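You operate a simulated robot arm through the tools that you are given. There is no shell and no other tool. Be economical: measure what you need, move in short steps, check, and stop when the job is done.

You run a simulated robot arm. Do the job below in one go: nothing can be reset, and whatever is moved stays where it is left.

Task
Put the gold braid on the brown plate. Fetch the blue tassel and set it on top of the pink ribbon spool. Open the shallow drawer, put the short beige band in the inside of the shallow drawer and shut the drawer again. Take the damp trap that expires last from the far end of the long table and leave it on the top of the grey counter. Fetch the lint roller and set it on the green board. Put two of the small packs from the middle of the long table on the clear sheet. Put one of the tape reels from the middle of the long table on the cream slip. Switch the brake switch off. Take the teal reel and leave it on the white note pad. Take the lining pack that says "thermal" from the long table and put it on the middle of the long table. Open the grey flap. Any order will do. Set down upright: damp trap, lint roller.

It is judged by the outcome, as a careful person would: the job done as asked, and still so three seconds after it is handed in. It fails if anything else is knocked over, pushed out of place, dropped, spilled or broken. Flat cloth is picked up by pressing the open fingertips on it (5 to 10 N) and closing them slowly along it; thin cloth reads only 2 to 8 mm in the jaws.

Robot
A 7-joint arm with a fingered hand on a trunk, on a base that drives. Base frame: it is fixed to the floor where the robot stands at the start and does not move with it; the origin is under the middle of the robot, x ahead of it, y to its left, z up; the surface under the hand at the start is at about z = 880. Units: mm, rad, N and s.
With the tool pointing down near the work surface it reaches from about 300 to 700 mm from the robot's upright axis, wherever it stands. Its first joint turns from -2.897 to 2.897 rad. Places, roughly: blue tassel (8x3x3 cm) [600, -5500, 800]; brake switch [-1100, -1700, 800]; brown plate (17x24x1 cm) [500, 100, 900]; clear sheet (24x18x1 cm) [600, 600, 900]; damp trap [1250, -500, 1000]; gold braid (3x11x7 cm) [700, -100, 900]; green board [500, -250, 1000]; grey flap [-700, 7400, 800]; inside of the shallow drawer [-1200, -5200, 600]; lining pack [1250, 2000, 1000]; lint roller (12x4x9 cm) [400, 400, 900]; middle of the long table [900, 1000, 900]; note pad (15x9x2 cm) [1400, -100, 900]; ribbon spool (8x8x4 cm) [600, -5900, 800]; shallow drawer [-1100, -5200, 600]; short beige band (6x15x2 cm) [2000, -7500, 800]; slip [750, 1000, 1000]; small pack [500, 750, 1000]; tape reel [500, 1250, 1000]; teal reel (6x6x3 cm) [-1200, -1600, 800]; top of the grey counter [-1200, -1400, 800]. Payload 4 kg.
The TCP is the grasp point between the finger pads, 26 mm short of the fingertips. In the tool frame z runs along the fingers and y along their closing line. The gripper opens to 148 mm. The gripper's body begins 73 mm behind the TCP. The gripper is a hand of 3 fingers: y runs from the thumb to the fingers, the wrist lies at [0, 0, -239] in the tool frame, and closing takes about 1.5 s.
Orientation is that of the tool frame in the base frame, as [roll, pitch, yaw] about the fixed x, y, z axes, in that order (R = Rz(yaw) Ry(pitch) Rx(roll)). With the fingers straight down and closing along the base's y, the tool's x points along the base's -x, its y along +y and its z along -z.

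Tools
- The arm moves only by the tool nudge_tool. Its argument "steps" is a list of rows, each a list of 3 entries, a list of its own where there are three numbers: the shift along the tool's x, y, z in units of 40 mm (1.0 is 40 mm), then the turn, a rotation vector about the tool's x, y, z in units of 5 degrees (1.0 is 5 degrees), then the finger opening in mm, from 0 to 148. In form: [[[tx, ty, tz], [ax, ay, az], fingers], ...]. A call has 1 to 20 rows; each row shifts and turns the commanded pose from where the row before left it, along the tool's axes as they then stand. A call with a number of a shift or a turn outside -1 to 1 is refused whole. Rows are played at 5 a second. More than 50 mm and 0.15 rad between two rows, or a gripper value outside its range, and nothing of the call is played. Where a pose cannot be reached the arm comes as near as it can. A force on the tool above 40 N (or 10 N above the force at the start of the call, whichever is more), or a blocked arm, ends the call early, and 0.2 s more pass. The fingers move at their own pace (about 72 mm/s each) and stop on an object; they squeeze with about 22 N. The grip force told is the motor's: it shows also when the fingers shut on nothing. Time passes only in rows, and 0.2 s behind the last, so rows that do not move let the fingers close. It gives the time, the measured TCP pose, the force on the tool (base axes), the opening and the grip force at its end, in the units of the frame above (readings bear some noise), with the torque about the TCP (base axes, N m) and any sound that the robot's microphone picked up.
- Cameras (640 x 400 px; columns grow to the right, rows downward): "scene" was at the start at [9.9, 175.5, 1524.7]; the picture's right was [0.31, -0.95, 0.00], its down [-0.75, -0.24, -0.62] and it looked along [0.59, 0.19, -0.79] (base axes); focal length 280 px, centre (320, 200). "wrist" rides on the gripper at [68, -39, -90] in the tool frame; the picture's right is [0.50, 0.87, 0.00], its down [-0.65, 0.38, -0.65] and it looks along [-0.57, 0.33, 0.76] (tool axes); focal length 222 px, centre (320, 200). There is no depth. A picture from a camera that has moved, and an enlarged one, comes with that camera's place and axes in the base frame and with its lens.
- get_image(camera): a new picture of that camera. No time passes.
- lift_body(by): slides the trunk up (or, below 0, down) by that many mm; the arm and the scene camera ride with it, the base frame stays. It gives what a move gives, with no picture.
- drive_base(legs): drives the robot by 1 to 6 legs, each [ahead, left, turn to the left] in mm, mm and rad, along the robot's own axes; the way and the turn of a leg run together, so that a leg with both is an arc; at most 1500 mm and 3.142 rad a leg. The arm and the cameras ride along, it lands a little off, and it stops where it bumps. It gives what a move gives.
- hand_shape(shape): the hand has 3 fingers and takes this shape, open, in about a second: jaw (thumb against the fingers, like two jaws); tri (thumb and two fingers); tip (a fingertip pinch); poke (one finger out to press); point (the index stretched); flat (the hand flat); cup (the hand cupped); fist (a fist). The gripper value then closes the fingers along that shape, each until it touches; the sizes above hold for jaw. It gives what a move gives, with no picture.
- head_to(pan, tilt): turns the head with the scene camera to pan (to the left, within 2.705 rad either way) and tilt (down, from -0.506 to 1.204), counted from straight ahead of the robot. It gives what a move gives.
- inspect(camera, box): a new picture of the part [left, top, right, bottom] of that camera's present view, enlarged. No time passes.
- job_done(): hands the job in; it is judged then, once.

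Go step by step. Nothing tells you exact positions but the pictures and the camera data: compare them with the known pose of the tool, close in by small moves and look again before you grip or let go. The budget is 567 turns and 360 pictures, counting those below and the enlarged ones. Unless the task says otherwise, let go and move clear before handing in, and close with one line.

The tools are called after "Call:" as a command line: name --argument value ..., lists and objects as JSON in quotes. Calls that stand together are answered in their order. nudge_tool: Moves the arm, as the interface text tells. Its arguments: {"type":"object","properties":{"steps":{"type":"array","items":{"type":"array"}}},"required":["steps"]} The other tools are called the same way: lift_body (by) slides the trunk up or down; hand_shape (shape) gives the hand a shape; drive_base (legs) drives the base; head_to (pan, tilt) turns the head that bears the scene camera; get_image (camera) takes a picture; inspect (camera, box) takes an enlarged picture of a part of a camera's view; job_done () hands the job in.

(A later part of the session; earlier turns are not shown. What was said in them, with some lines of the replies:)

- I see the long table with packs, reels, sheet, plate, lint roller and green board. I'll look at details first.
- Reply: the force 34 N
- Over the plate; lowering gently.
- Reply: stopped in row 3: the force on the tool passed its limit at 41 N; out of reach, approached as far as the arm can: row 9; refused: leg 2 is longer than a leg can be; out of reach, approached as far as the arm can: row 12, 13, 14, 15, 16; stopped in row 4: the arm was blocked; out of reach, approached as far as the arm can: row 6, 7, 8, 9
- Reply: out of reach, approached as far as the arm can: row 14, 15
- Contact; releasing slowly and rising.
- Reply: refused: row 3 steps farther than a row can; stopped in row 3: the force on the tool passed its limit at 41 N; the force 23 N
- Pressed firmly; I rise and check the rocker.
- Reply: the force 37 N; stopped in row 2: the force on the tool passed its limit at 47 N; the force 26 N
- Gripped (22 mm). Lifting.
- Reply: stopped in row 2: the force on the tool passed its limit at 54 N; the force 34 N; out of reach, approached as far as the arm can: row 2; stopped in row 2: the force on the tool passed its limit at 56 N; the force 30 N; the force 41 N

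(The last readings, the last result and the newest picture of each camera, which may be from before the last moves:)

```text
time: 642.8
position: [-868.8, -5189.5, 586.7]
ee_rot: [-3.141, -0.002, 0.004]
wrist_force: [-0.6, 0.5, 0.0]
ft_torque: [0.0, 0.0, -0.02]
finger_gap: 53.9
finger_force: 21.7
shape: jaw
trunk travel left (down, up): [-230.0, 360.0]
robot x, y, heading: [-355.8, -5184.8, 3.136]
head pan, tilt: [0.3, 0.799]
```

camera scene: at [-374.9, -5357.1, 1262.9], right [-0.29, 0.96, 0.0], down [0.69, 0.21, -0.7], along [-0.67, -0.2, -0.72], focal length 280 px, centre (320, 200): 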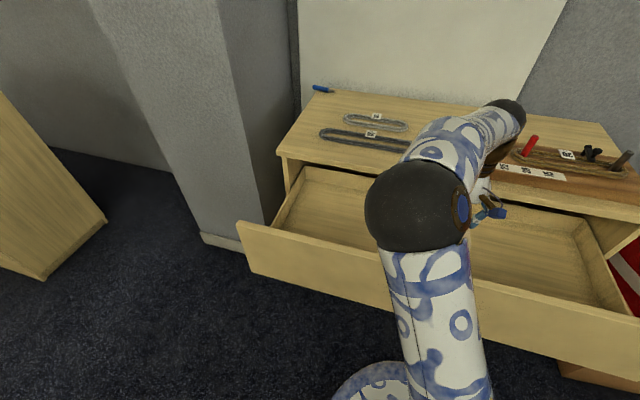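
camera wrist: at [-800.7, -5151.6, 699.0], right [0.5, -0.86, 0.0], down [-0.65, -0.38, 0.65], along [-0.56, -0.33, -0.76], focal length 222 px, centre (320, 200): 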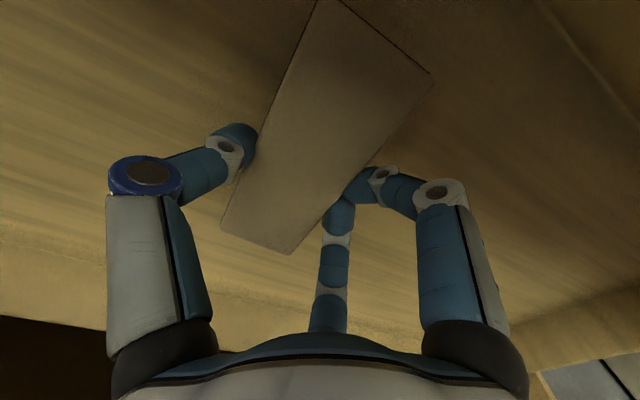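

Call:
get_image --camera "wrist"

Call:
nudge_tool --steps '[[[0, 0, 0.1], [0, 0, 0], 0], [[0, 0, 0.08], [0, 0, 0], 0], [[0, 0, 0], [0, 0, 0], 0]]'

Call:
nudge_tool --steps '[[[0, 0, 0.1], [0, 0, 0], 0], [[0, 0, 0.08], [0, 0, 0], 0], [[0, 0, 0], [0, 0, 0], 0]]'

```text
133 pictures are left
camera wrist: at [-801.2, -5151.7, 676.4], right [0.5, -0.86, 0.0], down [-0.65, -0.38, 0.65], along [-0.56, -0.33, -0.76], focal length 222 px, centre (320, 200)
```

wrist: 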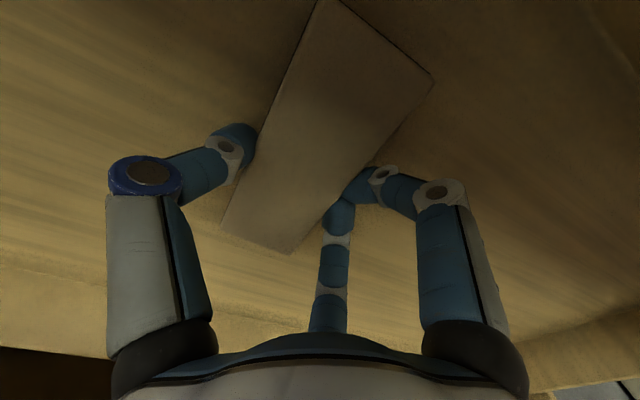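

```text
time: 643.6
position: [-867.9, -5191.9, 580.2]
ee_rot: [-3.14, -0.001, 0.005]
wrist_force: [0.1, 0.3, -0.5]
ft_torque: [0.01, -0.03, 0.0]
finger_gap: 54.1
finger_force: 22.6
shape: jaw
trunk travel left (down, up): [-230.0, 360.0]
robot x, y, heading: [-355.5, -5181.3, 3.137]
head pan, tilt: [0.3, 0.799]
```

```text
time: 644.2
position: [-871.5, -5189.5, 577.4]
ee_rot: [-3.138, 0.01, 0.007]
wrist_force: [-1.2, -2.9, 27.2]
ft_torque: [1.3, -0.04, 0.01]
finger_gap: 54.6
finger_force: 21.9
shape: jaw
trunk travel left (down, up): [-230.0, 360.0]
robot x, y, heading: [-355.0, -5186.6, 3.137]
head pan, tilt: [0.3, 0.799]
stopped in row 3: the force on the tool passed its limit at 42 N (the readings are from after the stop); the commanded pose is now the measured one
```

Call:
nudge_tool --steps '[[[0, 0, -0.06], [0, -0.1, 0], 54], [[0, 0, 0], [0, 0, 0], 65], [[0, 0, 0], [0, 0, 0], 80], [[0, 0, 0], [0, 0, 0], 95], [[0, 0, -0.5], [0, 0, 0], 95], [[0, 0, -1], [0, 0, 0], 95], [[0, 0, -1], [0, 0, 0], 95], [[0, 0, -1], [0, 0, 0], 95], [[0, 0, -1], [0, 0, 0], 95], [[0, 0, 0], [0, 0, 0], 95]]'

Call:
get_image --camera "wrist"

```text
time: 646.4
position: [-867.0, -5191.7, 757.5]
ee_rot: [-3.137, 0.012, 0.007]
wrist_force: [0.2, 0.7, -0.3]
ft_torque: [-0.01, 0.01, -0.01]
finger_gap: 94.6
finger_force: 0.1
shape: jaw
trunk travel left (down, up): [-230.0, 360.0]
robot x, y, heading: [-356.6, -5184.1, 3.139]
head pan, tilt: [0.3, 0.799]
```

```text
132 pictures are left
camera wrist: at [-798.9, -5152.3, 846.8], right [0.5, -0.86, -0.01], down [-0.65, -0.38, 0.66], along [-0.57, -0.33, -0.75], focal length 222 px, centre (320, 200)
```

wrist: 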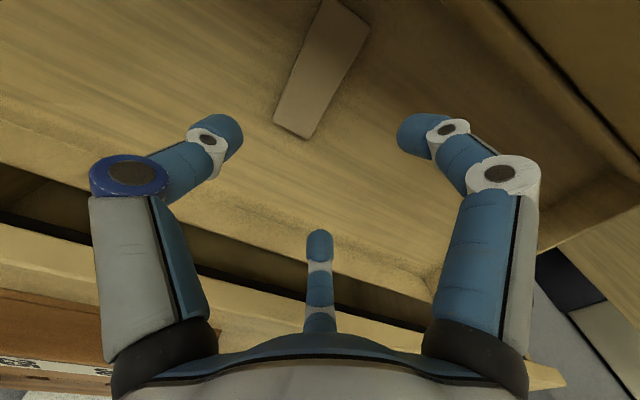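

Call:
lift_body --by 270

Call:
drive_base --legs '[[-275, 0, 0]]'

Call:
nudge_tool --steps '[[[-0.95, 0, 0], [0, 0, 0], 60], [[-0.95, 0, 0], [0, 0, 0], 30], [[-0.95, 0, 0], [0, 0, 0], 0], [[-0.95, 0, 0], [0, 0, 0], 0], [[0, 0, 0], [0, 0, 0], 0]]'

Call:
nudge_tool --steps '[[[0, 0, 0], [-0.586, -0.586, 0.755], 0], [[0, 0, 0], [-0.586, -0.586, 0.755], 0], [[0, 0, 0], [-0.586, -0.586, 0.755], 0], [[0, 0, 0], [-0.586, -0.586, 0.755], 0], [[0, 0, 0], [-0.586, -0.586, 0.755], 0], [[0, 0, 0], [-0.586, -0.586, 0.755], 0], [[0, 0, 0], [-0.586, -0.586, 0.755], 0], [[0, 0, 0], [-0.586, -0.586, 0.755], 0], [[0, 0, 0], [-0.586, -0.586, 0.755], 0], [[0, 0, 0], [-0.586, -0.586, 0.755], 0], [[0, 0, 0], [-0.586, -0.586, 0.755], 0], [[0, 0, 0], [-0.586, -0.586, 0.755], 0], [[0, 0, 0], [-0.586, -0.586, 0.755], 0], [[0, 0, 0], [-0.586, -0.586, 0.755], 0], [[0, 0, 0], [-0.586, -0.586, 0.755], 0], [[0, 0, 0], [-0.586, -0.586, 0.755], 0], [[0, 0, 0], [-0.586, -0.586, 0.755], 0], [[0, 0, 0], [-0.586, -0.586, 0.755], 0], [[0, 0, 0], [-0.586, -0.586, 0.755], 0], [[0, 0, 0], [-0.586, -0.586, 0.755], 0]]'

Call:
get_image --camera "scene"

```text
time: 649.2
position: [-867.7, -5191.2, 1027.0]
ee_rot: [-3.138, 0.013, 0.007]
wrist_force: [-0.1, -0.3, -0.2]
ft_torque: [-0.02, -0.03, 0.01]
finger_gap: 94.6
finger_force: 0.1
shape: jaw
trunk travel left (down, up): [-500.0, 90.0]
robot x, y, heading: [-355.0, -5184.5, 3.133]
head pan, tilt: [0.3, 0.799]
```

```text
time: 651.1
position: [-587.4, -5192.2, 1027.6]
ee_rot: [-3.138, 0.014, 0.008]
wrist_force: [0.7, 1.4, 0.4]
ft_torque: [0.01, 0.0, 0.02]
finger_gap: 94.7
finger_force: 0.1
shape: jaw
trunk travel left (down, up): [-500.0, 90.0]
robot x, y, heading: [-74.2, -5185.8, 3.138]
head pan, tilt: [0.3, 0.799]
```

```text
time: 652.3
position: [-739.7, -5194.5, 1029.0]
ee_rot: [-3.137, 0.012, 0.005]
wrist_force: [-0.9, 0.0, -0.2]
ft_torque: [-0.01, 0.02, -0.01]
finger_gap: 0.0
finger_force: 22.2
shape: jaw
trunk travel left (down, up): [-500.0, 90.0]
robot x, y, heading: [-71.9, -5185.9, 3.135]
head pan, tilt: [0.3, 0.799]
```

```text
time: 656.5
position: [-738.6, -5193.5, 1029.0]
ee_rot: [1.809, 0.001, -1.565]
wrist_force: [0.2, -1.0, 1.6]
ft_torque: [-0.03, 0.02, 0.01]
finger_gap: 0.0
finger_force: 22.0
shape: jaw
trunk travel left (down, up): [-500.0, 90.0]
robot x, y, heading: [-69.2, -5183.7, 3.135]
head pan, tilt: [0.3, 0.799]
```

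```text
131 pictures are left
camera scene: at [-95.1, -5358.5, 1532.9], right [-0.29, 0.96, 0.0], down [0.69, 0.21, -0.7], along [-0.67, -0.2, -0.72], focal length 280 px, centre (320, 200)
```

scene: 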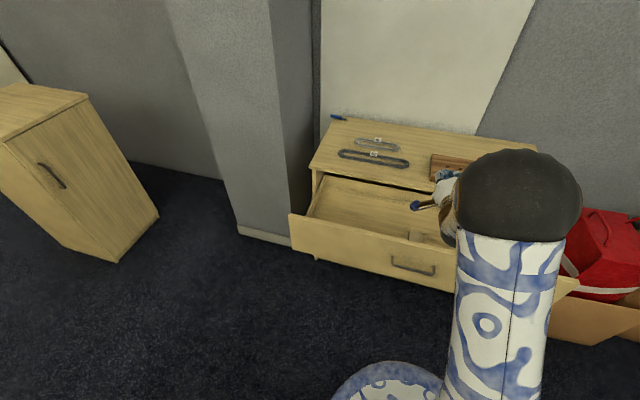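

Call:
nudge_tool --steps '[[[0, -0.2, -0.85], [0, 0, 0], 0], [[0, -0.2, -0.85], [0, 0, 0], 0], [[0, -0.2, -0.85], [0, 0, 0], 0], [[0, 0, 0], [0, 0, 0], 0]]'

Call:
lift_body --by -325

Call:
get_image --camera "wrist"

Call:
get_image --camera "scene"

```text
time: 657.5
position: [-635.5, -5192.7, 1029.2]
ee_rot: [1.809, 0.007, -1.566]
wrist_force: [-0.6, 1.0, -0.1]
ft_torque: [0.02, -0.02, -0.02]
finger_gap: 0.0
finger_force: 22.5
shape: jaw
trunk travel left (down, up): [-500.0, 90.0]
robot x, y, heading: [-74.7, -5187.2, 3.139]
head pan, tilt: [0.3, 0.799]
```

```text
time: 660.8
position: [-636.7, -5193.2, 705.2]
ee_rot: [1.807, 0.004, -1.567]
wrist_force: [-0.6, -0.5, -0.2]
ft_torque: [-0.03, 0.01, -0.01]
finger_gap: 0.0
finger_force: 22.2
shape: jaw
trunk travel left (down, up): [-175.0, 415.0]
robot x, y, heading: [-77.5, -5183.3, 3.133]
head pan, tilt: [0.3, 0.799]
```

```text
130 pictures are left
camera wrist: at [-538.6, -5259.9, 687.3], right [-0.2, -0.5, 0.84], down [0.54, 0.66, 0.52], along [-0.82, 0.56, 0.14], focal length 222 px, centre (320, 200)
```

wrist: 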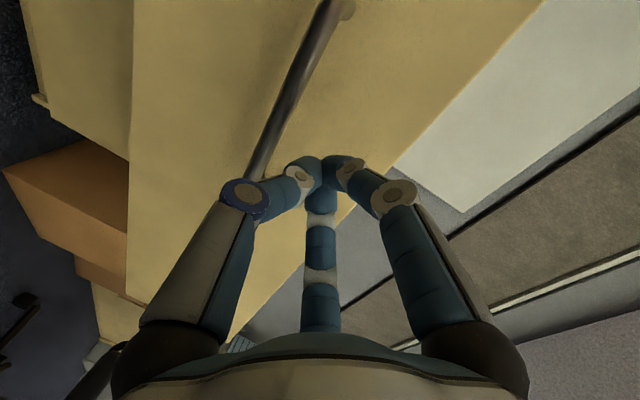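

```text
129 pictures are left
camera scene: at [-95.0, -5358.4, 1207.9], right [-0.29, 0.96, 0.0], down [0.69, 0.21, -0.7], along [-0.67, -0.2, -0.72], focal length 280 px, centre (320, 200)
```

scene: 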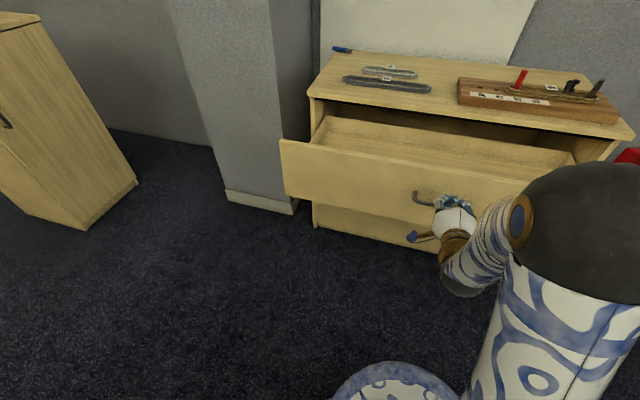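

Call:
nudge_tool --steps '[[[0, 0.45, 0.7], [0, 0, 0], 0], [[0, 0.2, 0.8], [0, 0, 0], 0], [[0, 0.2, 0.8], [0, 0, 0], 0], [[0, 0.2, 0.8], [0, 0, 0], 0], [[0, 0, 0], [0, 0, 0], 0]]'

Call:
get_image --camera "scene"

```text
time: 662.0
position: [-767.6, -5191.4, 715.1]
ee_rot: [1.808, 0.003, -1.565]
wrist_force: [-0.2, 0.4, -0.7]
ft_torque: [-0.01, -0.03, 0.01]
finger_gap: 0.0
finger_force: 21.8
shape: jaw
trunk travel left (down, up): [-175.0, 415.0]
robot x, y, heading: [-75.5, -5182.3, 3.138]
head pan, tilt: [0.3, 0.799]
```

```text
128 pictures are left
camera scene: at [-95.1, -5358.4, 1207.9], right [-0.29, 0.96, 0.0], down [0.69, 0.21, -0.7], along [-0.67, -0.2, -0.72], focal length 280 px, centre (320, 200)
```

scene: 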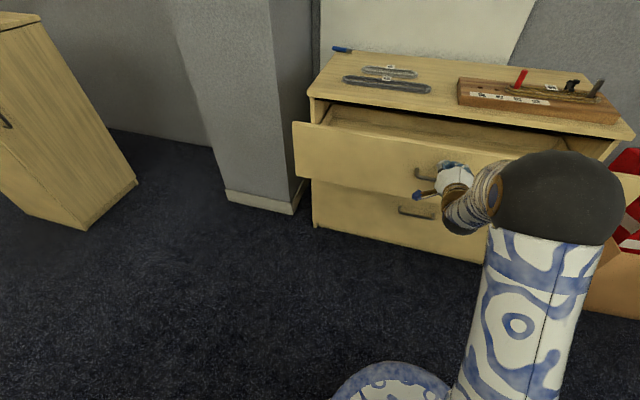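

Call:
nudge_tool --steps '[[[0, 0.2, 0.8], [0, 0, 0], 0], [[0, 0.2, 0.8], [0, 0, 0], 0], [[0, 0.2, 0.8], [0, 0, 0], 0], [[0, 0.2, 0.8], [0, 0, 0], 0], [[0, 0.2, 0.8], [0, 0, 0], 0], [[0, 0, 0], [0, 0, 0], 0]]'

Call:
nudge_tool --steps '[[[0, 0.1, 0.4], [0, 0, 0], 0], [[0, 0.06, 0.25], [0, 0, 0], 0], [[0, 0, 0], [0, 0, 0], 0]]'

Call:
get_image --camera "scene"

```text
time: 663.4
position: [-930.9, -5196.0, 718.4]
ee_rot: [1.81, 0.004, -1.566]
wrist_force: [-0.2, 0.3, -0.3]
ft_torque: [0.01, -0.01, 0.01]
finger_gap: 0.0
finger_force: 21.6
shape: jaw
trunk travel left (down, up): [-175.0, 415.0]
robot x, y, heading: [-74.4, -5187.0, 3.14]
head pan, tilt: [0.3, 0.799]
```

```text
time: 664.1
position: [-953.7, -5195.8, 719.1]
ee_rot: [1.807, 0.003, -1.566]
wrist_force: [28.5, 0.5, 5.0]
ft_torque: [0.02, 0.1, -0.01]
finger_gap: 0.0
finger_force: 22.1
shape: jaw
trunk travel left (down, up): [-175.0, 415.0]
robot x, y, heading: [-74.7, -5183.8, 3.138]
head pan, tilt: [0.3, 0.799]
stopped in row 3: the force on the tool passed its limit at 41 N (the readings are from after the stop); the commanded pose is now the measured one
```

```text
127 pictures are left
camera scene: at [-90.7, -5358.4, 1208.1], right [-0.29, 0.96, 0.0], down [0.68, 0.21, -0.7], along [-0.67, -0.2, -0.72], focal length 280 px, centre (320, 200)
```

scene: 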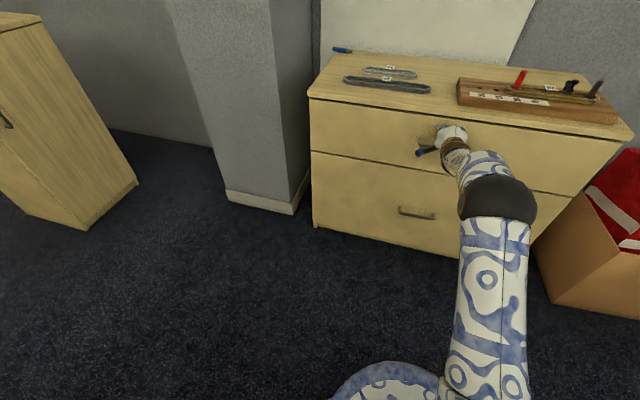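

Drawer is shut (force stop reached). I'll back off and look closely.

Call:
nudge_tool --steps '[[[0, -0.2, -0.8], [0, 0, 0], 0], [[0, -0.2, -0.8], [0, 0, 0], 0], [[0, -0.2, -0.8], [0, 0, 0], 0], [[0, -0.2, -0.8], [0, 0, 0], 0], [[0, 0, 0], [0, 0, 0], 0]]'

Call:
drive_base --legs '[[-60, -60, 0]]'

Call:
inspect --camera "scene" --box '[280, 40, 640, 280]'

```text
time: 665.3
position: [-826.2, -5193.5, 716.5]
ee_rot: [1.81, 0.003, -1.565]
wrist_force: [0.5, -0.1, -0.2]
ft_torque: [-0.04, 0.01, -0.02]
finger_gap: 0.0
finger_force: 22.0
shape: jaw
trunk travel left (down, up): [-175.0, 415.0]
robot x, y, heading: [-78.0, -5185.0, 3.134]
head pan, tilt: [0.3, 0.799]
```

```text
time: 666.4
position: [-765.2, -5133.1, 716.2]
ee_rot: [1.809, 0.003, -1.564]
wrist_force: [-0.6, -0.9, 0.0]
ft_torque: [0.01, -0.03, 0.06]
finger_gap: 0.0
finger_force: 22.1
shape: jaw
trunk travel left (down, up): [-175.0, 415.0]
robot x, y, heading: [-11.9, -5126.7, 3.147]
head pan, tilt: [0.3, 0.799]
```

```text
1.67 times, centred on (460, 160) of scene
camera zoom: at [-32.6, -5298.3, 1207.9], right [-0.29, 0.96, 0.0], down [0.69, 0.21, -0.7], along [-0.67, -0.2, -0.72], focal length 466 px, centre (87, 267)
```

zoom: 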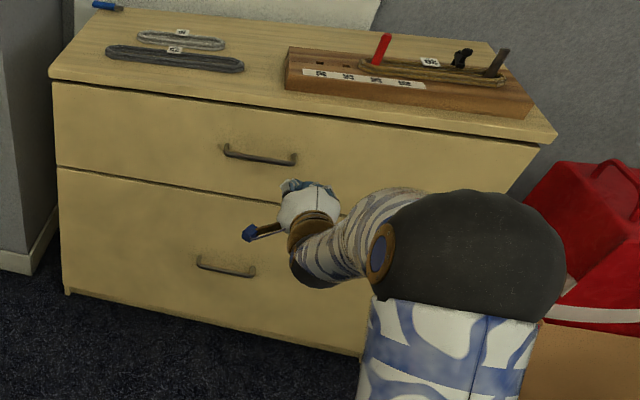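

Call:
head_to --pan 2.3 --tilt 0.5

Call:
get_image --camera "scene"

```text
time: 668.3
position: [-764.2, -5133.2, 716.6]
ee_rot: [1.809, 0.004, -1.565]
wrist_force: [-0.5, -0.7, -0.1]
ft_torque: [0.0, -0.02, 0.03]
finger_gap: 0.3
finger_force: 22.2
shape: jaw
trunk travel left (down, up): [-175.0, 415.0]
robot x, y, heading: [-10.7, -5126.0, 3.139]
head pan, tilt: [2.3, 0.499]
```

```text
125 pictures are left
camera scene: at [104.9, -5342.9, 1233.9], right [-0.75, -0.66, 0.0], down [-0.32, 0.36, -0.88], along [0.58, -0.66, -0.48], focal length 280 px, centre (320, 200)
```

scene: 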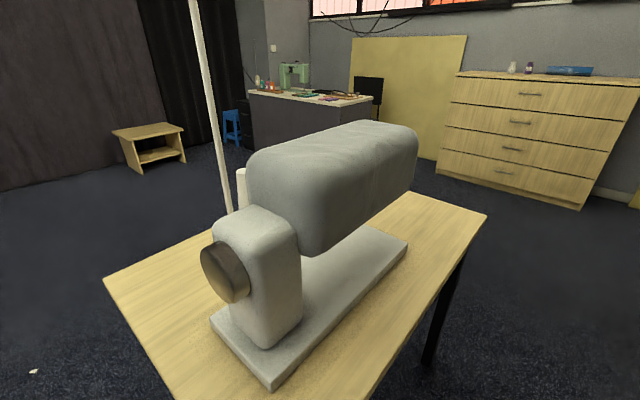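

Everything I last saw was in place: the drawer is shut, and the spool with the tassel on it is now hidden behind the machine but was stable when I left it. The hand is empty and clear, so I am handing in.

Call:
job_done

```text
The job is handed in.
```

I carried out all eleven parts of the job and handed it in; no verdict has come back yet. I saw each item in place after I set it down, but I didn't go back round the room for a last look.
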